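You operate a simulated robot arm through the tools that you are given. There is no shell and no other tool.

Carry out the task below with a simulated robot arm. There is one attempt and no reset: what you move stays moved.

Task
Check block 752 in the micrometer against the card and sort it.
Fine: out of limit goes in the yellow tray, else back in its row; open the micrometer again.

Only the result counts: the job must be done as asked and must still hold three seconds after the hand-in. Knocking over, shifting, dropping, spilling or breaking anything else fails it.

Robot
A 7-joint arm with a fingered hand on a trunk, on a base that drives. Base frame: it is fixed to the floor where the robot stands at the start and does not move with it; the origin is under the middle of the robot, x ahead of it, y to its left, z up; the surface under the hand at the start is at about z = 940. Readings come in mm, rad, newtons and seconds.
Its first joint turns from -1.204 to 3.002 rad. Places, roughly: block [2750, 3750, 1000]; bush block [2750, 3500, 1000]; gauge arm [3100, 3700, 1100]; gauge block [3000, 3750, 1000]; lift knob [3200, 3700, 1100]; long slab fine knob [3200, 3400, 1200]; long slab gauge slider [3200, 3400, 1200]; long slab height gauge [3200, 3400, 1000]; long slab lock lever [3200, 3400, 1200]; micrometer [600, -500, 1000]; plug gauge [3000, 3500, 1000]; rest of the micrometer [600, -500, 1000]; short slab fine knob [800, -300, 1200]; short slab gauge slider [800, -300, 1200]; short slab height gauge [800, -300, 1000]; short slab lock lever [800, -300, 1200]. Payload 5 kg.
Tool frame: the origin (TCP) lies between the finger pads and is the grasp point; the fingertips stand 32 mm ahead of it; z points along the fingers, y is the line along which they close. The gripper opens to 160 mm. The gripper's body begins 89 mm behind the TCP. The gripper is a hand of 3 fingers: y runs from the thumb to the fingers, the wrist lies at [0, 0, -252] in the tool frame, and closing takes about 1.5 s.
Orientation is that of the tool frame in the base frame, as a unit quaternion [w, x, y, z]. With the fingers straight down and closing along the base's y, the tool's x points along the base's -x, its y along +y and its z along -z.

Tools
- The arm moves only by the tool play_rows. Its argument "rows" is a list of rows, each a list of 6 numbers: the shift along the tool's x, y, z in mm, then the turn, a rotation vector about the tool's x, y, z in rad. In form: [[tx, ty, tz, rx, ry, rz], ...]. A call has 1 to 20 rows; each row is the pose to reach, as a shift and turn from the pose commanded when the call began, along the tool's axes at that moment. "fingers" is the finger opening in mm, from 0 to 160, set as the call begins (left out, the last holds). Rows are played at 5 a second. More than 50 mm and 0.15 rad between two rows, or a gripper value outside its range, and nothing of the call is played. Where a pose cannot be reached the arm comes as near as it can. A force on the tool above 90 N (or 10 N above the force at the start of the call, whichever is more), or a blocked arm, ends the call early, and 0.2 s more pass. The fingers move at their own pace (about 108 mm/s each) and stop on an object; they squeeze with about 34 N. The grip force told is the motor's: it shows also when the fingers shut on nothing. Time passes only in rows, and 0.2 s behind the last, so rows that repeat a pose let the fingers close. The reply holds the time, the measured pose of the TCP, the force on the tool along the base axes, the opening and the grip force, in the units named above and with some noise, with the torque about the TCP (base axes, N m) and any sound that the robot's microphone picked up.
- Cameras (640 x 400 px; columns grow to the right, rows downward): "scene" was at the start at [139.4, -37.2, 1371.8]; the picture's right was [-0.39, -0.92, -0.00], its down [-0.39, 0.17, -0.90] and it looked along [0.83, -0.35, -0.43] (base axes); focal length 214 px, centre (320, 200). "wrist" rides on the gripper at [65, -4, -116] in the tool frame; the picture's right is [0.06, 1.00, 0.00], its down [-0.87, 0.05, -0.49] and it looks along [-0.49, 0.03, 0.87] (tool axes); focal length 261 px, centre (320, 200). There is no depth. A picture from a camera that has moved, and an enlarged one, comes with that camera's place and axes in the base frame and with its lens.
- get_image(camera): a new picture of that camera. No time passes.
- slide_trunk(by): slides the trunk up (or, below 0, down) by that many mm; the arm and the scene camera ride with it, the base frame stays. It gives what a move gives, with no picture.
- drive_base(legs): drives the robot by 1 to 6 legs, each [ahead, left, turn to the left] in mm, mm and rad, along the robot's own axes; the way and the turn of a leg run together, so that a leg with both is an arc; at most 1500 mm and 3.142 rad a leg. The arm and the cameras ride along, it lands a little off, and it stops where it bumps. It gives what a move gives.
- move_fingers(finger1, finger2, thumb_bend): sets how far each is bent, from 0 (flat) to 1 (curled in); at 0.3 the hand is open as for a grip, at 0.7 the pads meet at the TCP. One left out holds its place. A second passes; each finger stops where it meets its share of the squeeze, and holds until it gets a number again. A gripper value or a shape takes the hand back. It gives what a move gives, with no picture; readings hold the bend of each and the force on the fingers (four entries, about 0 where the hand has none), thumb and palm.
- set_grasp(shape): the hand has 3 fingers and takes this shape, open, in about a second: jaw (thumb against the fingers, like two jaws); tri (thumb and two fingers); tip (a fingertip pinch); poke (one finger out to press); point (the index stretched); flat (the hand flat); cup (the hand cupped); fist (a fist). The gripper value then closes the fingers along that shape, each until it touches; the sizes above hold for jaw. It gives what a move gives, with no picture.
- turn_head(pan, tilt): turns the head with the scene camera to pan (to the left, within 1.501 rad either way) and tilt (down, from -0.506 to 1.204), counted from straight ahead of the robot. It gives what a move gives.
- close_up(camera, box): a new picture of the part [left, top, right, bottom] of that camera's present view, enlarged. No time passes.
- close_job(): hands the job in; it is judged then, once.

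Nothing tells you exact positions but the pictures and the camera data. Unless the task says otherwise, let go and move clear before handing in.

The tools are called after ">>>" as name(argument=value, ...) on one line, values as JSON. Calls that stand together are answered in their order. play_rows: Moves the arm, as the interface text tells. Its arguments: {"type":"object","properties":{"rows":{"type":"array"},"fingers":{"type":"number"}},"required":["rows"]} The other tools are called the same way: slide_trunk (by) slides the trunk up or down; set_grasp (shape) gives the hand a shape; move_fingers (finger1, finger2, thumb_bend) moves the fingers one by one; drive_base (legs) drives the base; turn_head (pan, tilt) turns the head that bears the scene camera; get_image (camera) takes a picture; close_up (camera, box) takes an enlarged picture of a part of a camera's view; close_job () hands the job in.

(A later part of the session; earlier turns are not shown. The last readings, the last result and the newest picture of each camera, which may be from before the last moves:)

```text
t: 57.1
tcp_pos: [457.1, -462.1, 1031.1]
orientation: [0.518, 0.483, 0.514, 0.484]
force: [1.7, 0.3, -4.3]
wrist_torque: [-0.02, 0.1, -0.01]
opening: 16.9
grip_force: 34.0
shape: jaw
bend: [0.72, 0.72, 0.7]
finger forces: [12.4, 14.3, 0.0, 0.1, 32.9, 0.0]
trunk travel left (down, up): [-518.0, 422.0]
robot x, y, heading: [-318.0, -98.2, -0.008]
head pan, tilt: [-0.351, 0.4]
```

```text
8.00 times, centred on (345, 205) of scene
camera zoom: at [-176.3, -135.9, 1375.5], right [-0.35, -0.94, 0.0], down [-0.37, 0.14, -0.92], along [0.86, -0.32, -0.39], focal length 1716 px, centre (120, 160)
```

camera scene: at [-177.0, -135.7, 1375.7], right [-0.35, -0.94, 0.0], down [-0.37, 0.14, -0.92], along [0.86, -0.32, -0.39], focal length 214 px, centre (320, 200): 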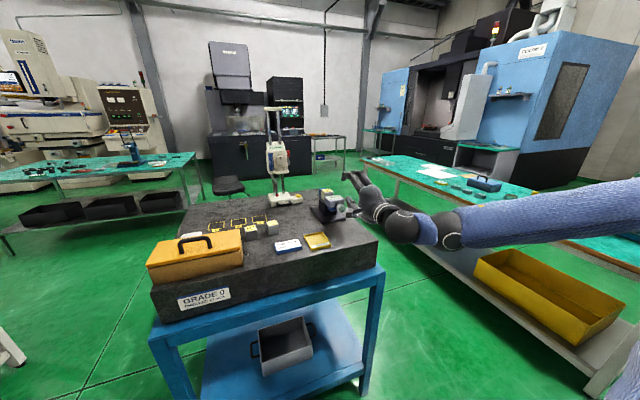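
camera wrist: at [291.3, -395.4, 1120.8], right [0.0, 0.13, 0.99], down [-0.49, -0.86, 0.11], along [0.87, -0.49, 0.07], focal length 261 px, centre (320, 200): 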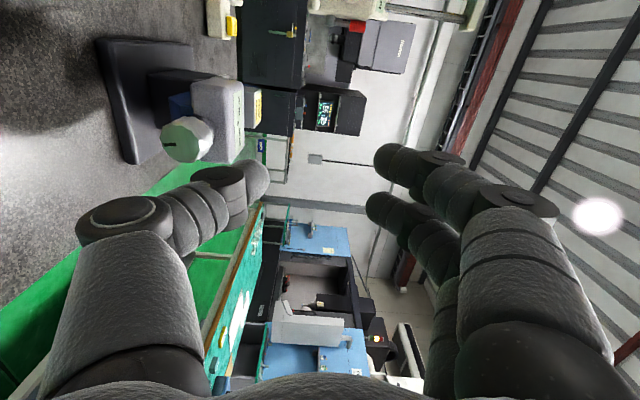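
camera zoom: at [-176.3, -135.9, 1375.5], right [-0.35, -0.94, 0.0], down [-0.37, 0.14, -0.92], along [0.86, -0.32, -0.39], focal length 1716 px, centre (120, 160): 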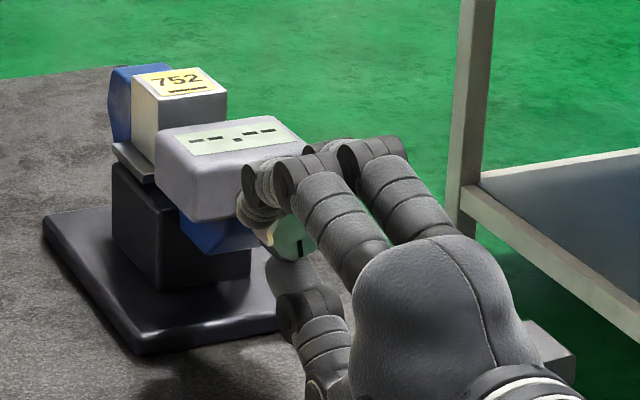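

Gripped with little side load. I'll turn in small steps of 0.1 rad and watch the torque and the display.

>>> play_rows(rows=[[0.08, -0.23, 0, 0, 0, 0.05], [0.16, -0.16, 0, 0, 0, 0.1], [0.24, -0.09, 0, 0, 0, 0.15], [0.31, -0.01, 0, 0, 0, 0.2], [0.31, -0.01, 0, 0, 0, 0.2]])

>>> close_up(camera="scene", box=[305, 180, 385, 230])

>>> close_up(camera="wrist", box=[230, 110, 410, 250])

```text
t: 58.3
tcp_pos: [458.1, -460.6, 1031.0]
orientation: [0.468, 0.532, 0.463, 0.533]
force: [3.7, 0.6, -3.5]
wrist_torque: [-0.02, 0.11, 0.01]
opening: 16.7
grip_force: 34.2
shape: jaw
bend: [0.72, 0.72, 0.7]
finger forces: [12.9, 14.6, 0.0, 0.0, 32.9, 0.0]
trunk travel left (down, up): [-518.0, 422.0]
robot x, y, heading: [-318.9, -103.1, -0.009]
head pan, tilt: [-0.351, 0.4]
```

```text
8.00 times, centred on (345, 205) of scene
camera zoom: at [-176.3, -135.8, 1375.5], right [-0.35, -0.94, 0.0], down [-0.37, 0.14, -0.92], along [0.86, -0.32, -0.39], focal length 1716 px, centre (120, 160)
```

zoom: 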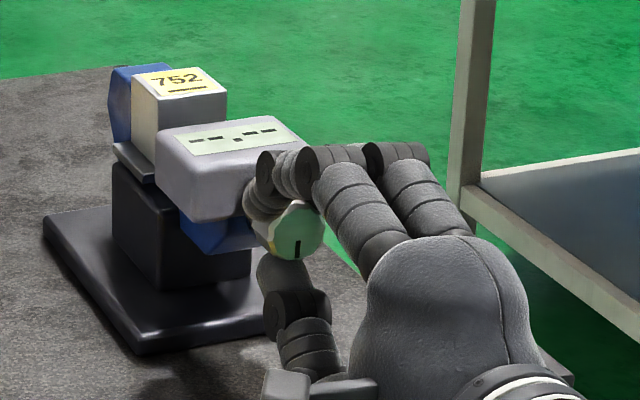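

```text
2.86 times, centred on (320, 180) of wrist
camera zoom: at [340.6, -396.1, 1036.1], right [0.0, -0.07, 1.0], down [-0.49, -0.87, -0.07], along [0.87, -0.49, -0.03], focal length 745 px, centre (320, 257)
```

zoom: 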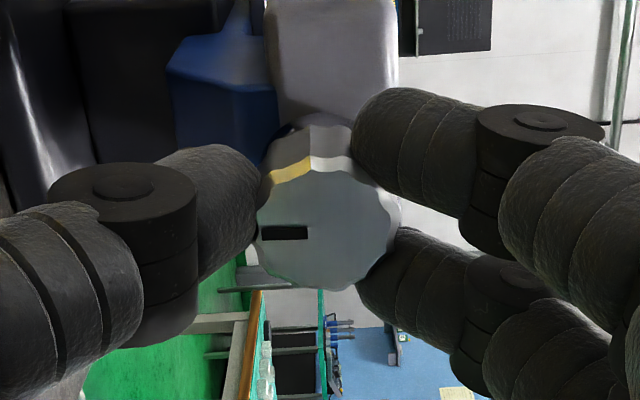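

The torque is low and the thimble follows. Another 0.2 rad.

>>> play_rows(rows=[[0.05, -0.18, 0, 0, 0, 0.05], [0.13, -0.11, 0, 0, 0, 0.1], [0.2, -0.04, 0, 0, 0, 0.15], [0.28, 0.04, 0, 0, 0, 0.2], [0.28, 0.04, 0, 0, 0, 0.2]])

>>> close_up(camera="scene", box=[305, 180, 385, 230])

```text
t: 59.5
tcp_pos: [455.7, -461.3, 1031.5]
orientation: [0.412, 0.575, 0.408, 0.577]
force: [2.2, -3.0, -4.2]
wrist_torque: [-0.01, 0.08, -0.03]
opening: 17.3
grip_force: 33.8
shape: jaw
bend: [0.72, 0.72, 0.7]
finger forces: [12.3, 16.2, 0.1, 0.1, 32.2, 0.0]
trunk travel left (down, up): [-518.0, 422.0]
robot x, y, heading: [-318.8, -100.6, -0.004]
head pan, tilt: [-0.351, 0.4]
```

```text
8.00 times, centred on (345, 205) of scene
camera zoom: at [-176.4, -136.2, 1375.5], right [-0.35, -0.94, 0.0], down [-0.37, 0.14, -0.92], along [0.86, -0.32, -0.39], focal length 1716 px, centre (120, 160)
```

zoom: 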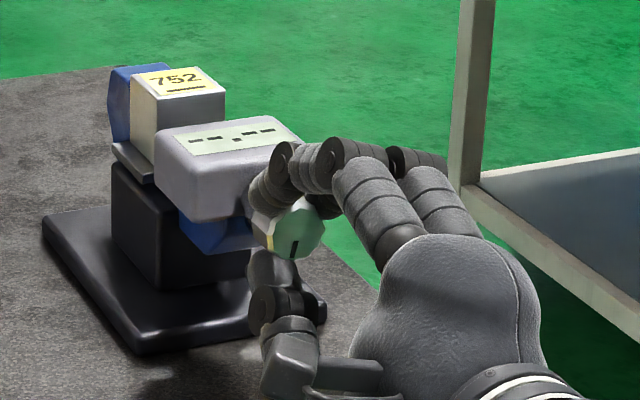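

Still low torque; the display still shows dashes. Continuing with another 0.3 rad in small steps.

>>> play_rows(rows=[[-0.25, -0.18, 0, 0, 0, 0.05], [-0.18, -0.12, 0, 0, 0, 0.1], [-0.11, -0.06, 0, 0, 0, 0.15], [-0.04, 0.0, 0, 0, 0, 0.2], [0.02, 0.07, 0, 0, 0, 0.25], [0.08, 0.13, 0, 0, 0, 0.3], [0.08, 0.13, 0, 0, 0, 0.3]])

>>> close_up(camera="scene", box=[305, 180, 385, 230])

>>> close_up(camera="wrist", box=[230, 110, 410, 250])

```text
t: 61.1
tcp_pos: [456.5, -460.5, 1031.8]
orientation: [0.321, 0.63, 0.317, 0.632]
force: [8.2, -6.0, 2.4]
wrist_torque: [-0.02, -0.08, -0.14]
opening: 16.5
grip_force: 34.2
shape: jaw
bend: [0.71, 0.72, 0.7]
finger forces: [14.9, 18.7, 0.0, 0.0, 29.5, 0.1]
trunk travel left (down, up): [-518.0, 422.0]
robot x, y, heading: [-319.2, -104.2, -0.003]
head pan, tilt: [-0.351, 0.4]
```

```text
8.00 times, centred on (345, 205) of scene
camera zoom: at [-176.2, -136.3, 1375.5], right [-0.35, -0.94, 0.0], down [-0.37, 0.14, -0.92], along [0.86, -0.32, -0.39], focal length 1716 px, centre (120, 160)
```

zoom: 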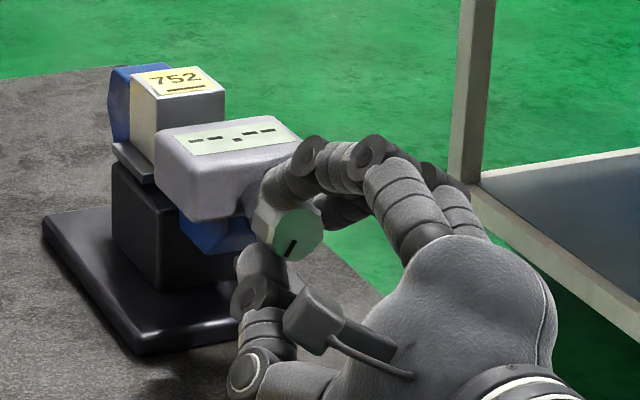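

```text
2.86 times, centred on (320, 180) of wrist
camera zoom: at [340.2, -405.7, 1067.1], right [-0.01, -0.54, 0.84], down [-0.49, -0.73, -0.47], along [0.87, -0.42, -0.26], focal length 745 px, centre (320, 257)
```

zoom: 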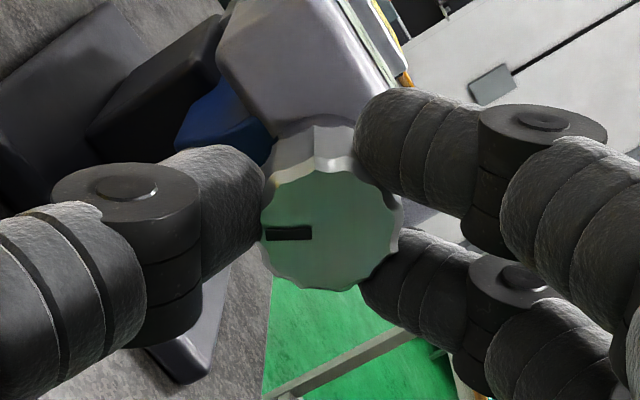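

The block is moving closer to the anvil. I'll recentre slightly and continue in small steps.

>>> play_rows(rows=[[-0.26, 0.41, 0.4, 0, 0, 0], [-0.18, 0.45, 0.4, 0, 0, 0.05], [-0.1, 0.5, 0.4, 0, 0, 0.1], [-0.03, 0.55, 0.4, 0, 0, 0.15], [0.04, 0.6, 0.4, 0, 0, 0.2], [0.04, 0.6, 0.4, 0, 0, 0.2]])

>>> close_up(camera="scene", box=[305, 180, 385, 230])

```text
t: 62.5
tcp_pos: [455.8, -462.5, 1032.9]
orientation: [0.257, 0.658, 0.253, 0.661]
force: [-2.0, -4.0, -2.7]
wrist_torque: [0.0, 0.07, -0.15]
opening: 16.5
grip_force: 33.6
shape: jaw
bend: [0.72, 0.72, 0.7]
finger forces: [14.5, 18.5, 0.0, 0.0, 32.7, 0.0]
trunk travel left (down, up): [-518.0, 422.0]
robot x, y, heading: [-318.1, -102.9, -0.003]
head pan, tilt: [-0.351, 0.4]
```

```text
8.00 times, centred on (345, 205) of scene
camera zoom: at [-176.9, -136.2, 1375.5], right [-0.35, -0.94, 0.0], down [-0.37, 0.14, -0.92], along [0.86, -0.32, -0.39], focal length 1716 px, centre (120, 160)
```

zoom: 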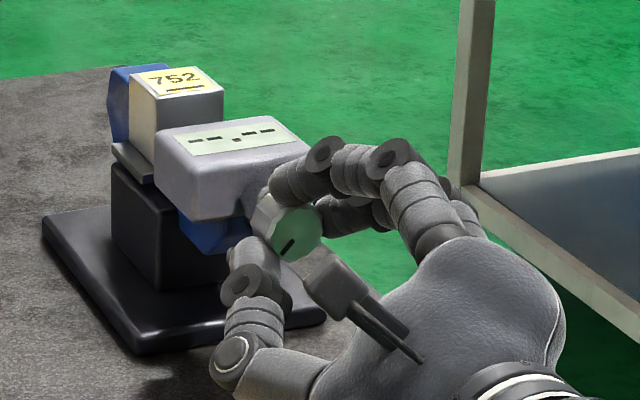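

Still advancing with low torque. Another 0.3 rad.

>>> play_rows(rows=[[-0.27, 0.13, 0, 0, 0, 0.05], [-0.2, 0.18, 0, 0, 0, 0.1], [-0.12, 0.23, 0, 0, 0, 0.15], [-0.05, 0.28, 0, 0, 0, 0.2], [0.02, 0.34, 0, 0, 0, 0.25], [0.09, 0.4, 0, 0, 0, 0.3], [0.09, 0.4, 0, 0, 0, 0.3]])

>>> close_up(camera="scene", box=[305, 180, 385, 230])

>>> close_up(camera="wrist", box=[230, 110, 410, 250])

```text
t: 64.1
tcp_pos: [456.4, -460.2, 1035.2]
orientation: [0.154, 0.689, 0.152, 0.692]
force: [-10.2, 0.6, -4.6]
wrist_torque: [0.01, 0.14, -0.04]
opening: 16.6
grip_force: 34.0
shape: jaw
bend: [0.72, 0.72, 0.7]
finger forces: [14.6, 19.0, 0.0, 0.1, 36.1, 0.0]
trunk travel left (down, up): [-518.0, 422.0]
robot x, y, heading: [-318.3, -103.9, -0.001]
head pan, tilt: [-0.351, 0.4]
```

```text
8.00 times, centred on (345, 205) of scene
camera zoom: at [-177.5, -135.9, 1375.6], right [-0.35, -0.94, 0.0], down [-0.36, 0.14, -0.92], along [0.86, -0.32, -0.39], focal length 1716 px, centre (120, 160)
```

zoom: 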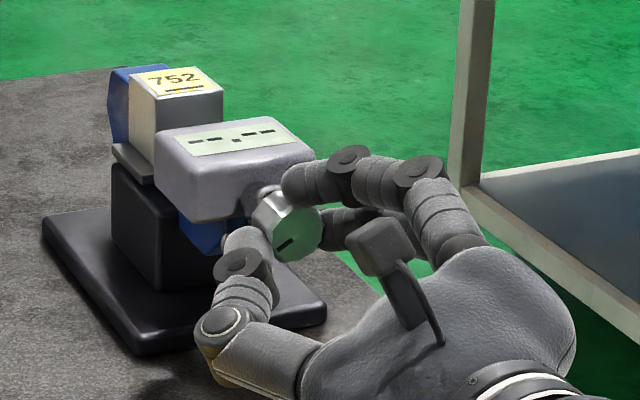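

```text
2.86 times, centred on (320, 180) of wrist
camera zoom: at [340.7, -430.0, 1090.3], right [-0.01, -0.88, 0.48], down [-0.49, -0.41, -0.77], along [0.87, -0.24, -0.43], focal length 745 px, centre (320, 257)
```

zoom: 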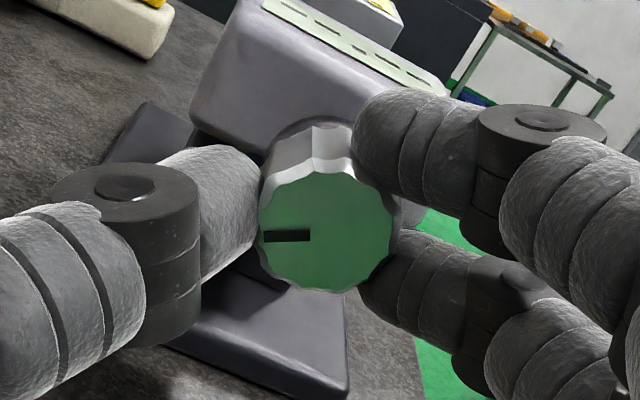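

The axial force rose to -10 N, so I'll ease back 0.7 mm, keep the roll and compare the block's position with earlier.

>>> play_rows(rows=[[-0.2, -0.25, -0.4, 0, 0, 0], [-0.2, -0.25, -0.8, 0, 0, 0], [-0.2, -0.25, -0.8, 0, 0, 0]])

>>> close_up(camera="scene", box=[325, 185, 385, 225])

>>> close_up(camera="scene", box=[305, 180, 335, 200])

```text
t: 64.9
tcp_pos: [457.2, -462.1, 1033.9]
orientation: [0.154, 0.689, 0.151, 0.692]
force: [-0.7, 0.9, 0.4]
wrist_torque: [0.0, 0.01, 0.02]
opening: 16.8
grip_force: 34.3
shape: jaw
bend: [0.72, 0.72, 0.7]
finger forces: [16.0, 18.3, 0.0, 0.1, 33.7, 0.0]
trunk travel left (down, up): [-518.0, 422.0]
robot x, y, heading: [-315.9, -100.1, -0.002]
head pan, tilt: [-0.351, 0.4]
```

```text
10.00 times, centred on (355, 205) of scene
camera zoom: at [-176.9, -135.8, 1375.7], right [-0.35, -0.94, 0.0], down [-0.37, 0.14, -0.92], along [0.86, -0.32, -0.39], focal length 2145 px, centre (-30, 150)
```

zoom: 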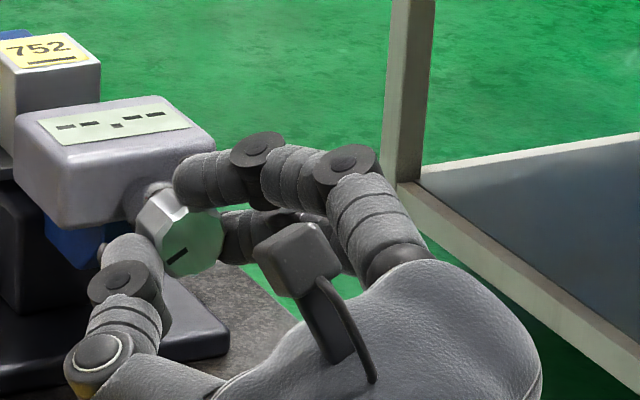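

```text
16.00 times, centred on (320, 190) of scene
camera zoom: at [-176.9, -135.8, 1375.7], right [-0.35, -0.94, 0.0], down [-0.37, 0.14, -0.92], along [0.86, -0.32, -0.39], focal length 3432 px, centre (320, 360)
```

zoom: 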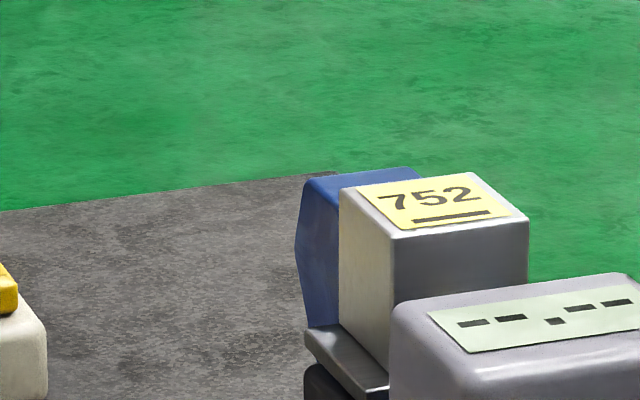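

Forces are back to zero and the block has crept about 2 mm further toward the anvil. Another 0.2 rad.

>>> play_rows(rows=[[0.08, 0.04, 0, 0, 0, 0.05], [0.16, 0.09, 0, 0, 0, 0.1], [0.23, 0.14, 0, 0, 0, 0.15], [0.3, 0.19, 0, 0, 0, 0.2], [0.3, 0.19, 0, 0, 0, 0.2]])

>>> close_up(camera="scene", box=[325, 185, 385, 225])

```text
t: 66.1
tcp_pos: [457.9, -461.5, 1034.2]
orientation: [0.085, 0.7, 0.082, 0.704]
force: [2.6, 0.7, 3.0]
wrist_torque: [0.01, -0.05, -0.03]
opening: 16.9
grip_force: 34.5
shape: jaw
bend: [0.72, 0.72, 0.7]
finger forces: [17.0, 17.5, 0.0, 0.0, 33.3, 0.0]
trunk travel left (down, up): [-518.0, 422.0]
robot x, y, heading: [-319.3, -105.8, -0.009]
head pan, tilt: [-0.351, 0.4]
```

```text
10.00 times, centred on (355, 205) of scene
camera zoom: at [-176.9, -135.6, 1375.6], right [-0.35, -0.94, 0.0], down [-0.37, 0.14, -0.92], along [0.86, -0.32, -0.39], focal length 2145 px, centre (-30, 150)
```

zoom: 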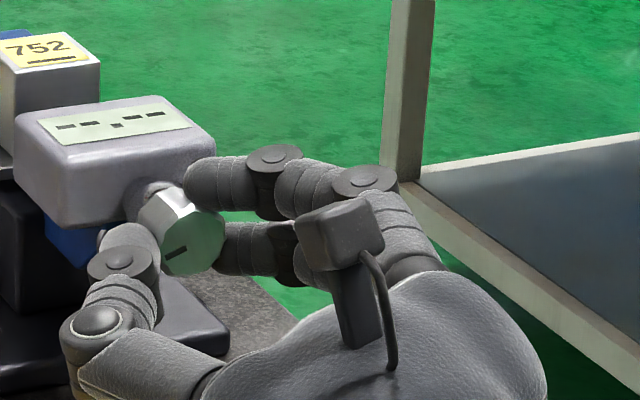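

No contact reading yet. I'll open the fingers, roll back in place around the thimble by 2.38 rad and then regrip.

>>> play_rows(rows=[[0, 0, 0, 0, 0, 0], [0, 0, 0, 0, 0, 0], [0, 0, 0, 0, 0, 0]], fingers=60)

>>> close_up(camera="wrist", box=[230, 110, 410, 250])

>>> play_rows(rows=[[0, 0, 0, 0, 0, -0.14], [0, 0, 0, 0, 0, -0.28], [0, 0, 0, 0, 0, -0.42], [0, 0, 0, 0, 0, -0.56], [0, 0, 0, 0, 0, -0.7], [0, 0, 0, 0, 0, -0.84], [0, 0, 0, 0, 0, -0.98], [0, 0, 0, 0, 0, -1.12], [0, 0, 0, 0, 0, -1.26], [0, 0, 0, 0, 0, -1.4], [0, 0, 0, 0, 0, -1.54], [0, 0, 0, 0, 0, -1.68], [0, 0, 0, 0, 0, -1.82], [0, 0, 0, 0, 0, -1.96], [0, 0, 0, 0, 0, -2.1], [0, 0, 0, 0, 0, -2.24], [0, 0, 0, 0, 0, -2.38], [0, 0, 0, 0, 0, -2.38]])

>>> close_up(camera="wrist", box=[230, 110, 410, 250])

>>> close_up(camera="scene", box=[305, 180, 385, 230])

```text
t: 66.9
tcp_pos: [455.9, -462.3, 1033.1]
orientation: [0.084, 0.701, 0.082, 0.704]
force: [0.2, 0.0, 0.2]
wrist_torque: [0.0, 0.0, 0.01]
opening: 59.6
grip_force: 0.0
shape: jaw
bend: [0.73, 0.73, 0.7]
finger forces: [0.0, 0.1, 0.0, 0.0, 0.0, 0.1]
trunk travel left (down, up): [-518.0, 422.0]
robot x, y, heading: [-315.1, -104.8, -0.007]
head pan, tilt: [-0.351, 0.4]
```

```text
2.86 times, centred on (320, 180) of wrist
camera zoom: at [340.0, -442.6, 1095.3], right [0.0, -0.96, 0.29], down [-0.49, -0.25, -0.83], along [0.87, -0.15, -0.47], focal length 745 px, centre (320, 257)
```

zoom: 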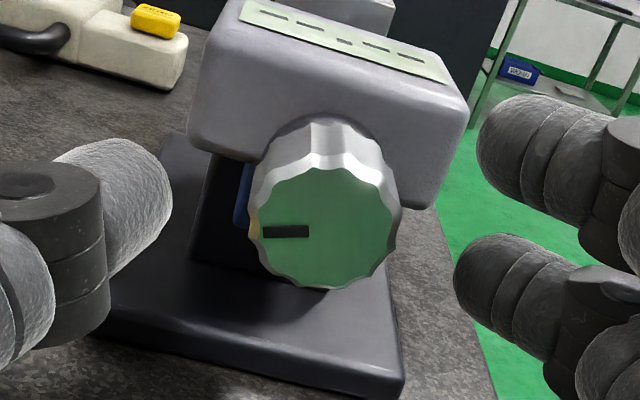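

```text
t: 70.7
tcp_pos: [455.7, -462.0, 1033.5]
orientation: [0.685, 0.184, 0.681, 0.182]
force: [0.0, -0.6, 0.2]
wrist_torque: [-0.03, 0.0, 0.02]
opening: 59.6
grip_force: 0.1
shape: jaw
bend: [0.73, 0.73, 0.7]
finger forces: [0.0, 0.0, 0.0, 0.1, 0.1, 0.1]
trunk travel left (down, up): [-518.0, 422.0]
robot x, y, heading: [-317.6, -103.5, -0.0]
head pan, tilt: [-0.351, 0.4]
```

```text
2.86 times, centred on (320, 180) of wrist
camera zoom: at [340.7, -432.0, 974.3], right [0.0, 0.9, 0.45], down [-0.5, -0.39, 0.78], along [0.87, -0.22, 0.44], focal length 745 px, centre (320, 257)
```

zoom: 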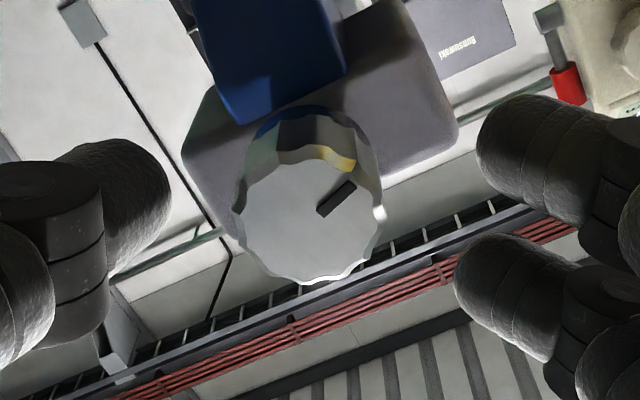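

```text
8.00 times, centred on (345, 205) of scene
camera zoom: at [-176.9, -135.8, 1375.6], right [-0.35, -0.94, 0.0], down [-0.37, 0.14, -0.92], along [0.86, -0.32, -0.39], focal length 1716 px, centre (120, 160)
```

zoom: 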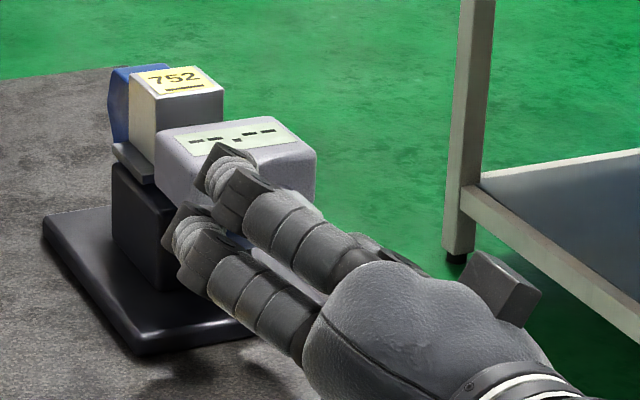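

The thimble is about 2.7 mm off in tool y here; I'll recentre, then close and check.

>>> play_rows(rows=[[0.4, -1.3, 0, 0, 0, 0], [0.5, -2.5, 0, 0, 0, 0], [0.5, -2.5, 0, 0, 0, 0]])

>>> close_up(camera="wrist", box=[230, 110, 410, 250])

```text
t: 71.5
tcp_pos: [456.2, -463.2, 1031.3]
orientation: [0.685, 0.185, 0.681, 0.183]
force: [-0.5, 0.3, 0.4]
wrist_torque: [0.0, -0.01, 0.0]
opening: 59.5
grip_force: 0.0
shape: jaw
bend: [0.73, 0.73, 0.7]
finger forces: [0.0, 0.1, 0.0, 0.0, 0.1, 0.0]
trunk travel left (down, up): [-518.0, 422.0]
robot x, y, heading: [-317.6, -105.6, -0.003]
head pan, tilt: [-0.351, 0.4]
```

```text
2.86 times, centred on (320, 180) of wrist
camera zoom: at [341.6, -432.7, 972.8], right [0.0, 0.89, 0.45], down [-0.5, -0.39, 0.78], along [0.87, -0.22, 0.44], focal length 745 px, centre (320, 257)
```

zoom: 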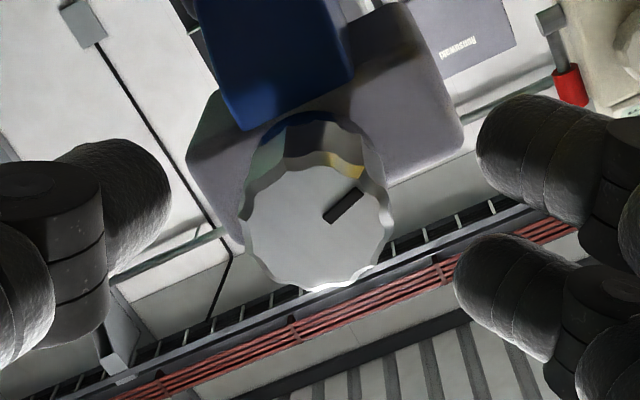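

Nearly centred; a final 0.8 mm correction and then close.

>>> play_rows(rows=[[-0.3, -0.8, 0, 0, 0, 0], [-0.3, -0.8, 0, 0, 0, 0], [-0.3, -0.8, 0, 0, 0, 0], [-0.3, -0.8, 0, 0, 0, 0], [-0.3, -0.8, 0, 0, 0, 0], [-0.3, -0.8, 0, 0, 0, 0], [-0.3, -0.8, 0, 0, 0, 0]], fingers=12)

>>> close_up(camera="wrist", box=[230, 110, 410, 250])

```text
t: 73.1
tcp_pos: [457.1, -463.6, 1030.9]
orientation: [0.685, 0.184, 0.681, 0.182]
force: [3.2, -4.1, -1.5]
wrist_torque: [0.01, 0.05, -0.1]
opening: 17.5
grip_force: 34.1
shape: jaw
bend: [0.72, 0.72, 0.7]
finger forces: [14.0, 13.6, 0.0, 0.0, 32.8, 0.0]
trunk travel left (down, up): [-518.0, 422.0]
robot x, y, heading: [-319.3, -102.0, -0.006]
head pan, tilt: [-0.351, 0.4]
```

```text
2.86 times, centred on (320, 180) of wrist
camera zoom: at [341.6, -433.9, 973.0], right [0.0, 0.89, 0.45], down [-0.5, -0.39, 0.78], along [0.87, -0.22, 0.44], focal length 745 px, centre (320, 257)
```

zoom: 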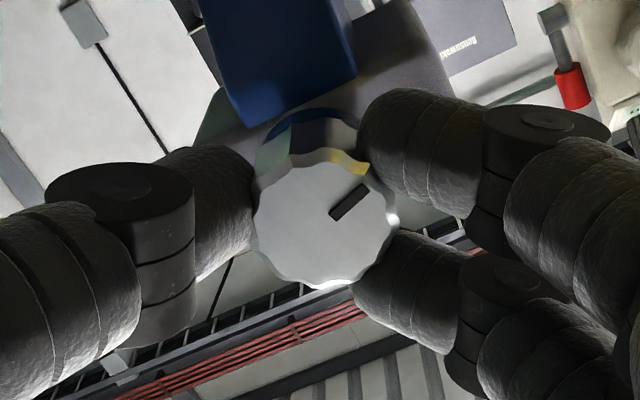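

Good grip with small side load. Turning another 0.3 rad in small steps.

>>> play_rows(rows=[[0.01, -0.28, 0, 0, 0, 0.05], [0.08, -0.24, 0, 0, 0, 0.1], [0.14, -0.2, 0, 0, 0, 0.15], [0.21, -0.16, 0, 0, 0, 0.2], [0.27, -0.12, 0, 0, 0, 0.25], [0.33, -0.07, 0, 0, 0, 0.3], [0.33, -0.07, 0, 0, 0, 0.3]])

>>> close_up(camera="scene", box=[305, 180, 385, 230])

```text
t: 74.7
tcp_pos: [457.6, -463.7, 1031.1]
orientation: [0.649, 0.285, 0.646, 0.283]
force: [11.2, 1.4, 2.9]
wrist_torque: [-0.01, -0.14, 0.06]
opening: 16.8
grip_force: 33.9
shape: jaw
bend: [0.71, 0.72, 0.7]
finger forces: [17.2, 16.1, 0.1, 0.1, 29.5, 0.0]
trunk travel left (down, up): [-518.0, 422.0]
robot x, y, heading: [-315.1, -103.9, -0.001]
head pan, tilt: [-0.351, 0.4]
```

```text
8.00 times, centred on (345, 205) of scene
camera zoom: at [-176.1, -135.5, 1375.5], right [-0.35, -0.94, 0.0], down [-0.37, 0.13, -0.92], along [0.86, -0.32, -0.39], focal length 1716 px, centre (120, 160)
```

zoom: 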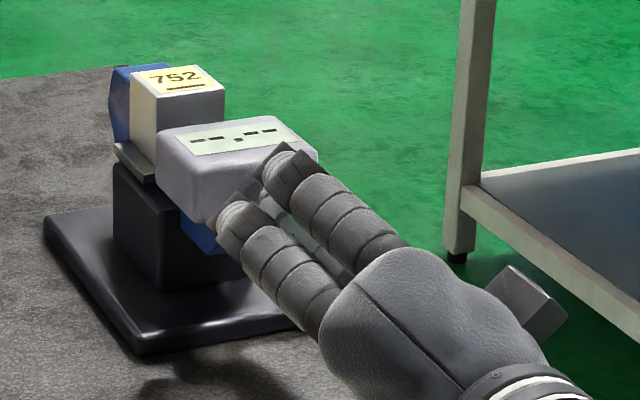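

The axial force crept to 11 N again, so I'll ease the hand 0.7 mm forward with it and go on turning.

>>> play_rows(rows=[[-0.06, 0.2, 0.7, 0, 0, 0], [0.01, 0.23, 0.7, 0, 0, 0.05], [0.08, 0.27, 0.7, 0, 0, 0.1], [0.14, 0.31, 0.7, 0, 0, 0.15], [0.21, 0.35, 0.7, 0, 0, 0.2], [0.27, 0.39, 0.7, 0, 0, 0.25], [0.33, 0.44, 0.7, 0, 0, 0.3], [0.33, 0.44, 0.7, 0, 0, 0.3]])

>>> close_up(camera="scene", box=[305, 180, 385, 230])

>>> close_up(camera="wrist", box=[230, 110, 410, 250])

```text
t: 76.5
tcp_pos: [457.0, -464.1, 1031.1]
orientation: [0.6, 0.378, 0.596, 0.377]
force: [5.8, -2.5, -1.5]
wrist_torque: [-0.03, 0.01, -0.01]
opening: 16.6
grip_force: 34.0
shape: jaw
bend: [0.71, 0.72, 0.7]
finger forces: [16.2, 15.6, 0.0, 0.0, 32.6, 0.0]
trunk travel left (down, up): [-518.0, 422.0]
robot x, y, heading: [-315.1, -102.4, -0.008]
head pan, tilt: [-0.351, 0.4]
```

```text
8.00 times, centred on (345, 205) of scene
camera zoom: at [-176.3, -136.0, 1375.5], right [-0.35, -0.94, 0.0], down [-0.37, 0.14, -0.92], along [0.86, -0.32, -0.39], focal length 1716 px, centre (120, 160)
```

zoom: 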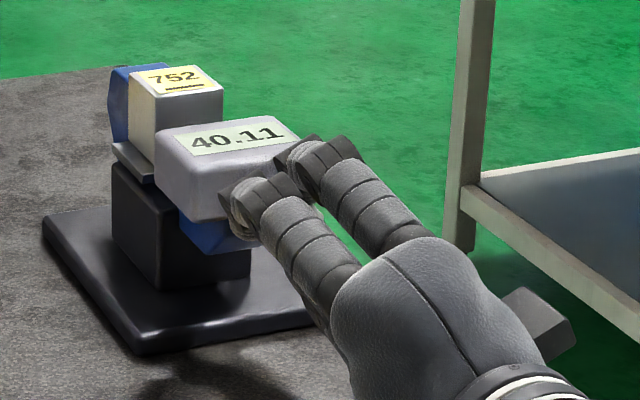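

```text
2.86 times, centred on (320, 180) of wrist
camera zoom: at [341.3, -406.0, 999.2], right [0.0, 0.49, 0.87], down [-0.5, -0.76, 0.42], along [0.87, -0.43, 0.24], focal length 745 px, centre (320, 257)
```

zoom: 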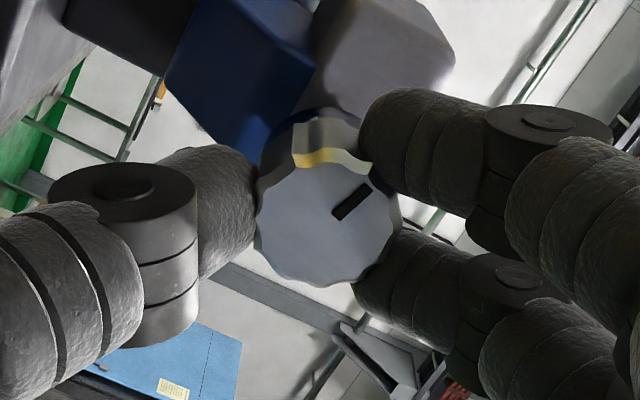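

The display now shows a value. I'll enlarge it to read it exactly.

>>> close_up(camera="scene", box=[322, 190, 350, 206])

>>> play_rows(rows=[[0.02, 0.01, 0.3, 0, 0, 0.02], [0.04, 0.02, 0.3, 0, 0, 0.03], [0.04, 0.02, 0.3, 0, 0, 0.03]])

>>> close_up(camera="scene", box=[322, 190, 350, 206])

```text
16.00 times, centred on (336, 198) of scene
camera zoom: at [-176.3, -136.0, 1375.5], right [-0.35, -0.94, 0.0], down [-0.37, 0.14, -0.92], along [0.86, -0.32, -0.39], focal length 3432 px, centre (64, 232)
```

zoom: 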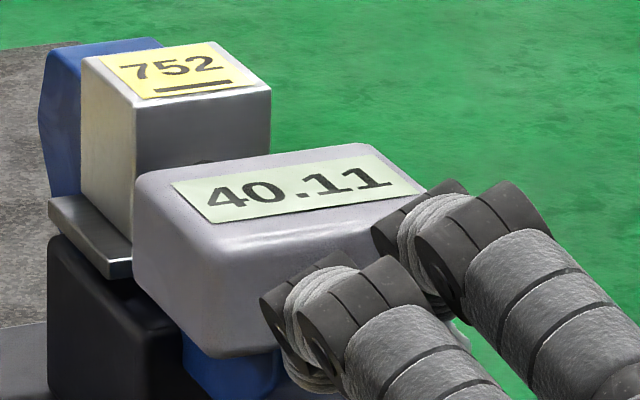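

```text
t: 77.3
tcp_pos: [457.1, -463.5, 1030.8]
orientation: [0.594, 0.386, 0.59, 0.387]
force: [-3.4, -3.1, -1.8]
wrist_torque: [-0.02, 0.02, -0.1]
opening: 17.1
grip_force: 33.4
shape: jaw
bend: [0.72, 0.72, 0.7]
finger forces: [16.1, 16.4, 0.1, 0.1, 34.8, 0.0]
trunk travel left (down, up): [-518.0, 422.0]
robot x, y, heading: [-317.7, -105.7, -0.005]
head pan, tilt: [-0.351, 0.4]
```

```text
16.00 times, centred on (336, 198) of scene
camera zoom: at [-177.1, -136.3, 1375.6], right [-0.35, -0.94, 0.0], down [-0.37, 0.14, -0.92], along [0.86, -0.32, -0.39], focal length 3432 px, centre (64, 232)
```

zoom: 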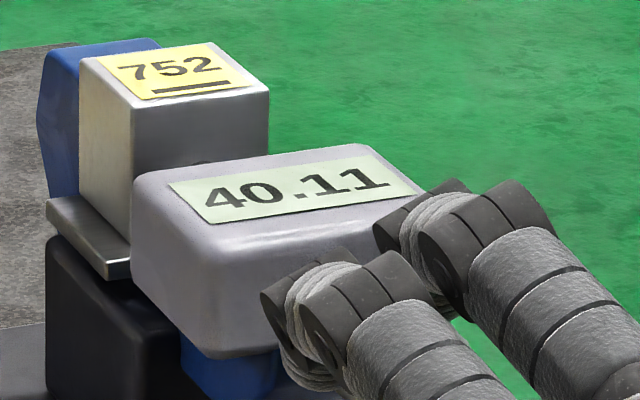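

It reads 40.11 and held steady with a little more turning. To be sure the block is properly seated (not cocked), I'll tighten slightly more and re-read.

>>> play_rows(rows=[[-0.05, -0.2, 0, 0, 0, 0.02], [-0.02, -0.18, 0, 0, 0, 0.05], [0.01, -0.16, 0, 0, 0, 0.08], [0.01, -0.16, 0, 0, 0, 0.08]])

>>> close_up(camera="scene", box=[322, 190, 350, 206])

>>> close_up(camera="wrist", box=[230, 110, 410, 250])

```text
t: 78.3
tcp_pos: [457.6, -463.9, 1030.3]
orientation: [0.578, 0.41, 0.574, 0.41]
force: [-8.5, -0.9, -4.5]
wrist_torque: [-0.03, 0.11, -0.02]
opening: 17.0
grip_force: 33.2
shape: jaw
bend: [0.72, 0.72, 0.7]
finger forces: [17.2, 15.8, 0.0, 0.0, 36.9, 0.1]
trunk travel left (down, up): [-518.0, 422.0]
robot x, y, heading: [-318.4, -103.5, -0.004]
head pan, tilt: [-0.351, 0.4]
```

```text
16.00 times, centred on (336, 198) of scene
camera zoom: at [-177.3, -136.1, 1375.6], right [-0.35, -0.94, 0.0], down [-0.36, 0.14, -0.92], along [0.86, -0.32, -0.39], focal length 3432 px, centre (64, 232)
```

zoom: 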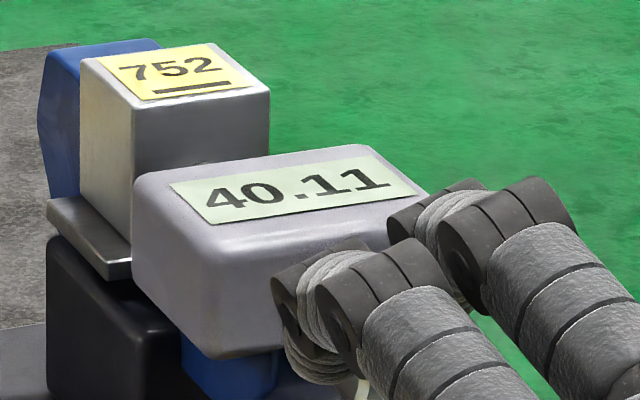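

```text
2.86 times, centred on (320, 180) of wrist
camera zoom: at [341.9, -402.9, 1005.8], right [0.0, 0.39, 0.92], down [-0.5, -0.8, 0.33], along [0.87, -0.46, 0.19], focal length 745 px, centre (320, 257)
```

zoom: 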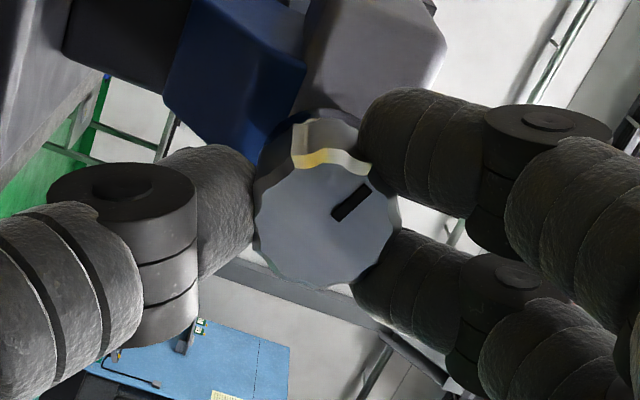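

The reading holds at 40.11, above the 40.10 upper limit, so block 752 is out of limit and belongs in the yellow REWORK tray. First I must reopen the micrometer: I'll release, roll the hand forward to ~2.85 rad in place, regrip and turn back.

>>> play_rows(rows=[[0, 0, -0.5, 0, 0, 0], [0, 0, -0.5, 0, 0, 0], [0, 0, -0.5, 0, 0, 0]], fingers=60)

>>> play_rows(rows=[[0, 0, 0, 0, 0, 0.14], [0, 0, 0, 0, 0, 0.28], [0, 0, 0, 0, 0, 0.42], [0, 0, 0, 0, 0, 0.56], [0, 0, 0, 0, 0, 0.7], [0, 0, 0, 0, 0, 0.84], [0, 0, 0, 0, 0, 0.98], [0, 0, 0, 0, 0, 1.12], [0, 0, 0, 0, 0, 1.26], [0, 0, 0, 0, 0, 1.4], [0, 0, 0, 0, 0, 1.54], [0, 0, 0, 0, 0, 1.62], [0, 0, 0, 0, 0, 1.62]])

>>> close_up(camera="wrist", box=[230, 110, 410, 250])

>>> close_up(camera="scene", box=[305, 180, 385, 230])

```text
t: 79.1
tcp_pos: [456.5, -463.1, 1031.4]
orientation: [0.579, 0.409, 0.575, 0.409]
force: [-0.2, 0.6, 0.6]
wrist_torque: [0.02, 0.0, 0.0]
opening: 59.3
grip_force: 0.0
shape: jaw
bend: [0.73, 0.73, 0.7]
finger forces: [0.0, 0.1, 0.1, 0.0, 0.1, 0.0]
trunk travel left (down, up): [-518.0, 422.0]
robot x, y, heading: [-315.4, -101.2, -0.004]
head pan, tilt: [-0.351, 0.4]
```

```text
t: 81.9
tcp_pos: [456.7, -463.6, 1031.1]
orientation: [0.101, 0.698, 0.099, 0.701]
force: [-0.2, 0.7, 0.3]
wrist_torque: [-0.02, 0.03, 0.0]
opening: 59.8
grip_force: 0.1
shape: jaw
bend: [0.73, 0.73, 0.7]
finger forces: [0.0, 0.0, 0.0, 0.1, 0.0, 0.0]
trunk travel left (down, up): [-518.0, 422.0]
robot x, y, heading: [-317.0, -102.6, -0.005]
head pan, tilt: [-0.351, 0.4]
```

```text
2.86 times, centred on (320, 180) of wrist
camera zoom: at [340.7, -440.7, 1091.9], right [0.0, -0.94, 0.34], down [-0.49, -0.29, -0.82], along [0.87, -0.17, -0.46], focal length 745 px, centre (320, 257)
```

zoom: 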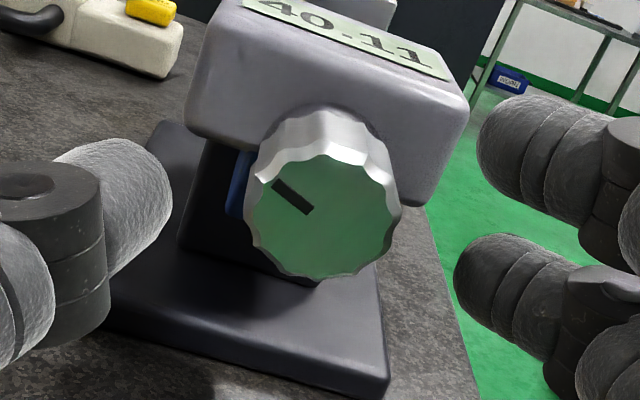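

```text
8.00 times, centred on (345, 205) of scene
camera zoom: at [-176.9, -135.8, 1375.6], right [-0.35, -0.94, 0.0], down [-0.37, 0.14, -0.92], along [0.86, -0.32, -0.39], focal length 1716 px, centre (120, 160)
```

zoom: 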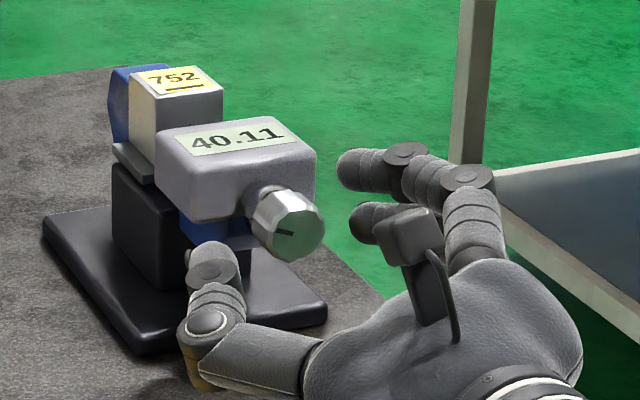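

The reading stays 40.11 with the hand off. I'll regrip here and turn back (-rz) to open.

>>> play_rows(rows=[[0.3, -0.6, 0, 0, 0, 0], [0.3, -0.6, 0, 0, 0, 0], [0.3, -0.6, 0, 0, 0, 0], [0.3, -0.6, 0, 0, 0, 0], [0.3, -0.6, 0, 0, 0, 0], [0.3, -0.6, 0, 0, 0, 0], [0.3, -0.6, 0, 0, 0, 0]], fingers=12)

>>> close_up(camera="wrist", box=[230, 110, 410, 250])

```text
t: 83.5
tcp_pos: [456.9, -462.8, 1031.0]
orientation: [0.101, 0.698, 0.1, 0.702]
force: [3.1, 3.5, -1.8]
wrist_torque: [0.01, 0.02, 0.11]
opening: 17.8
grip_force: 34.4
shape: jaw
bend: [0.72, 0.72, 0.7]
finger forces: [13.5, 13.0, 0.1, 0.1, 32.4, 0.1]
trunk travel left (down, up): [-518.0, 422.0]
robot x, y, heading: [-318.5, -102.6, -0.007]
head pan, tilt: [-0.351, 0.4]
```

```text
2.86 times, centred on (320, 180) of wrist
camera zoom: at [341.1, -439.9, 1091.8], right [0.0, -0.94, 0.34], down [-0.49, -0.3, -0.82], along [0.87, -0.17, -0.46], focal length 745 px, centre (320, 257)
```

zoom: 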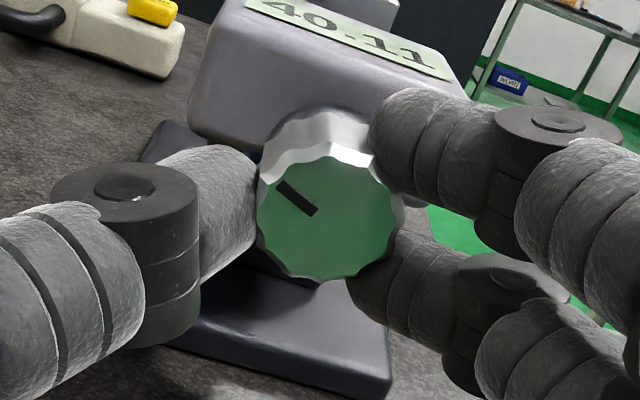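

Gripped with little load. Turning back 0.6 rad to loosen the spindle.

>>> play_rows(rows=[[-0.15, -0.28, 0, 0, 0, -0.05], [-0.23, -0.25, 0, 0, 0, -0.1], [-0.39, -0.19, 0, 0, 0, -0.2], [-0.54, -0.11, 0, 0, 0, -0.3], [-0.69, -0.01, 0, 0, 0, -0.4], [-0.83, 0.1, 0, 0, 0, -0.5], [-0.95, 0.22, 0, 0, 0, -0.6], [-0.95, 0.22, 0, 0, 0, -0.6]])

>>> close_up(camera="scene", box=[305, 180, 385, 230])

>>> close_up(camera="wrist", box=[230, 110, 410, 250])

```text
t: 85.3
tcp_pos: [456.8, -464.4, 1030.5]
orientation: [0.306, 0.638, 0.302, 0.639]
force: [6.6, 2.5, -2.5]
wrist_torque: [-0.02, 0.05, 0.05]
opening: 17.6
grip_force: 33.9
shape: jaw
bend: [0.72, 0.72, 0.7]
finger forces: [14.0, 13.5, 0.1, 0.0, 31.9, 0.0]
trunk travel left (down, up): [-518.0, 422.0]
robot x, y, heading: [-318.4, -98.9, -0.004]
head pan, tilt: [-0.351, 0.4]
```

```text
8.00 times, centred on (345, 205) of scene
camera zoom: at [-175.9, -135.7, 1375.5], right [-0.35, -0.94, 0.0], down [-0.37, 0.14, -0.92], along [0.86, -0.32, -0.39], focal length 1716 px, centre (120, 160)
```

zoom: 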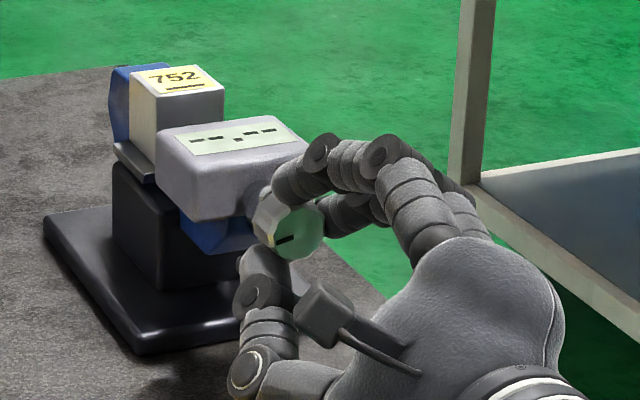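

```text
2.86 times, centred on (320, 180) of wrist
camera zoom: at [341.2, -409.9, 1068.2], right [-0.01, -0.58, 0.81], down [-0.49, -0.71, -0.51], along [0.87, -0.4, -0.28], focal length 745 px, centre (320, 257)
```

zoom: 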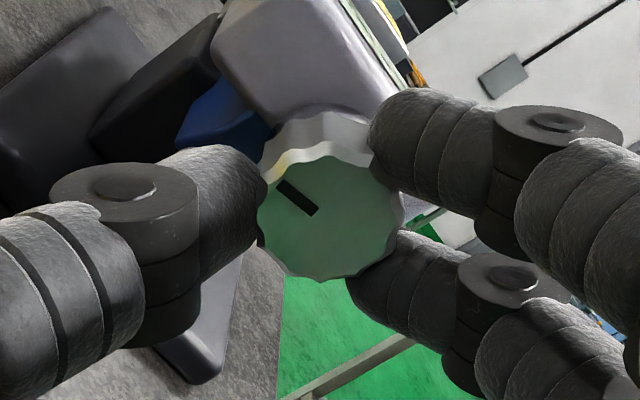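

The spindle loosened and the display went back to dashes. I'll keep unscrewing with recentring.

>>> play_rows(rows=[[-0.14, -0.23, 0.5, 0, 0, -0.1], [-0.3, -0.17, 0.5, 0, 0, -0.2], [-0.45, -0.09, 0.5, 0, 0, -0.3], [-0.6, 0.01, 0.5, 0, 0, -0.4], [-0.74, 0.12, 0.5, 0, 0, -0.5], [-0.86, 0.24, 0.5, 0, 0, -0.6], [-0.97, 0.38, 0.5, 0, 0, -0.7], [-1.07, 0.52, 0.5, 0, 0, -0.8], [-1.15, 0.67, 0.5, 0, 0, -0.9], [-1.15, 0.67, 0.5, 0, 0, -0.9]])

>>> close_up(camera="scene", box=[305, 180, 385, 230])

```text
t: 87.5
tcp_pos: [457.5, -464.2, 1030.9]
orientation: [0.554, 0.443, 0.548, 0.443]
force: [0.9, -1.2, 5.0]
wrist_torque: [0.03, -0.09, 0.05]
opening: 17.2
grip_force: 34.4
shape: jaw
bend: [0.72, 0.72, 0.7]
finger forces: [17.4, 17.2, 0.0, 0.1, 30.6, 0.1]
trunk travel left (down, up): [-518.0, 422.0]
robot x, y, heading: [-321.2, -100.8, -0.004]
head pan, tilt: [-0.351, 0.4]
```

```text
8.00 times, centred on (345, 205) of scene
camera zoom: at [-177.2, -135.7, 1375.7], right [-0.35, -0.94, 0.0], down [-0.36, 0.14, -0.92], along [0.86, -0.32, -0.39], focal length 1716 px, centre (120, 160)
```

zoom: 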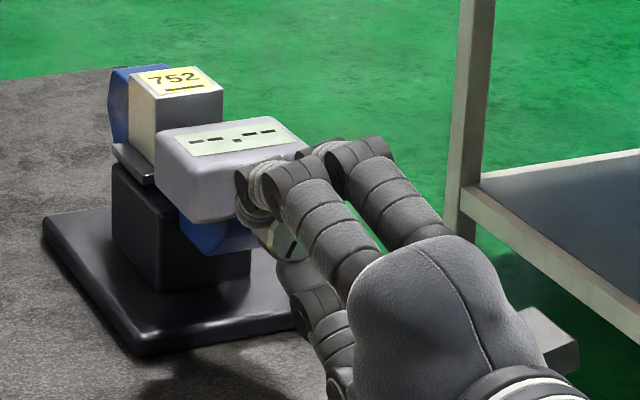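

Loads stay small. Continuing to unscrew another 1.2 rad.

>>> play_rows(rows=[[-0.17, 0.32, 0, 0, 0, 0], [-0.34, 0.41, 0, 0, 0, -0.1], [-0.49, 0.51, 0, 0, 0, -0.2], [-0.64, 0.63, 0, 0, 0, -0.3], [-0.77, 0.77, 0, 0, 0, -0.4], [-0.89, 0.91, 0, 0, 0, -0.5], [-0.99, 1.07, 0, 0, 0, -0.6], [-1.08, 1.24, 0, 0, 0, -0.7], [-1.15, 1.41, 0, 0, 0, -0.8], [-1.2, 1.59, 0, 0, 0, -0.9], [-1.23, 1.78, 0, 0, 0, -1.0], [-1.24, 1.96, 0, 0, 0, -1.1], [-1.24, 2.15, 0, 0, 0, -1.2], [-1.24, 2.15, 0, 0, 0, -1.2]])

>>> close_up(camera="scene", box=[305, 180, 385, 230])

>>> close_up(camera="wrist", box=[230, 110, 410, 250])

```text
t: 90.5
tcp_pos: [456.3, -464.5, 1033.2]
orientation: [0.707, 0.055, 0.703, 0.054]
force: [4.5, 1.3, -0.9]
wrist_torque: [0.0, 0.0, 0.11]
opening: 17.2
grip_force: 33.9
shape: jaw
bend: [0.72, 0.72, 0.7]
finger forces: [18.0, 16.2, 0.1, 0.0, 30.6, 0.0]
trunk travel left (down, up): [-518.0, 422.0]
robot x, y, heading: [-319.5, -96.8, -0.004]
head pan, tilt: [-0.351, 0.4]
```

```text
8.00 times, centred on (345, 205) of scene
camera zoom: at [-176.4, -135.6, 1375.5], right [-0.35, -0.94, 0.0], down [-0.37, 0.13, -0.92], along [0.86, -0.32, -0.39], focal length 1716 px, centre (120, 160)
```

zoom: 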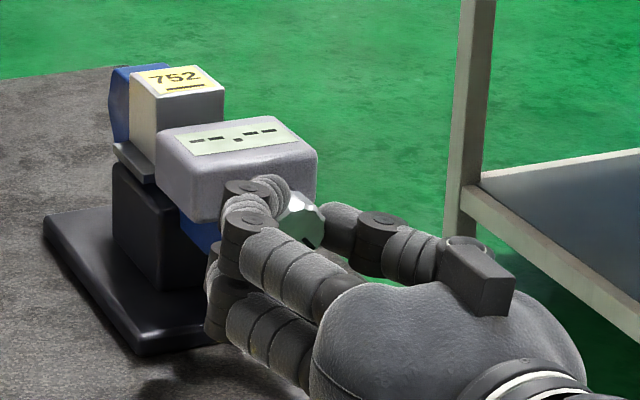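

```text
2.86 times, centred on (320, 180) of wrist
camera zoom: at [341.6, -459.0, 967.5], right [0.0, 1.0, 0.09], down [-0.5, -0.08, 0.86], along [0.87, -0.05, 0.49], focal length 745 px, centre (320, 257)
```

zoom: 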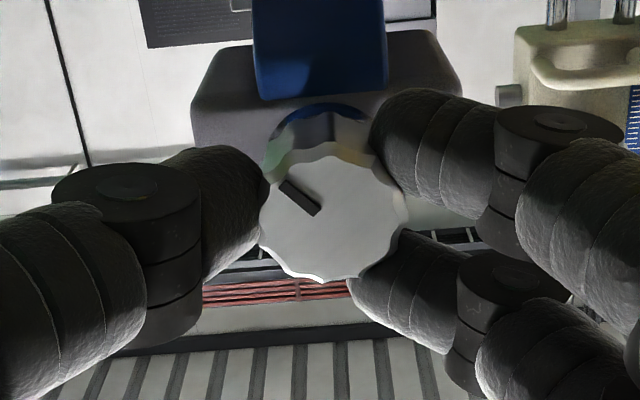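

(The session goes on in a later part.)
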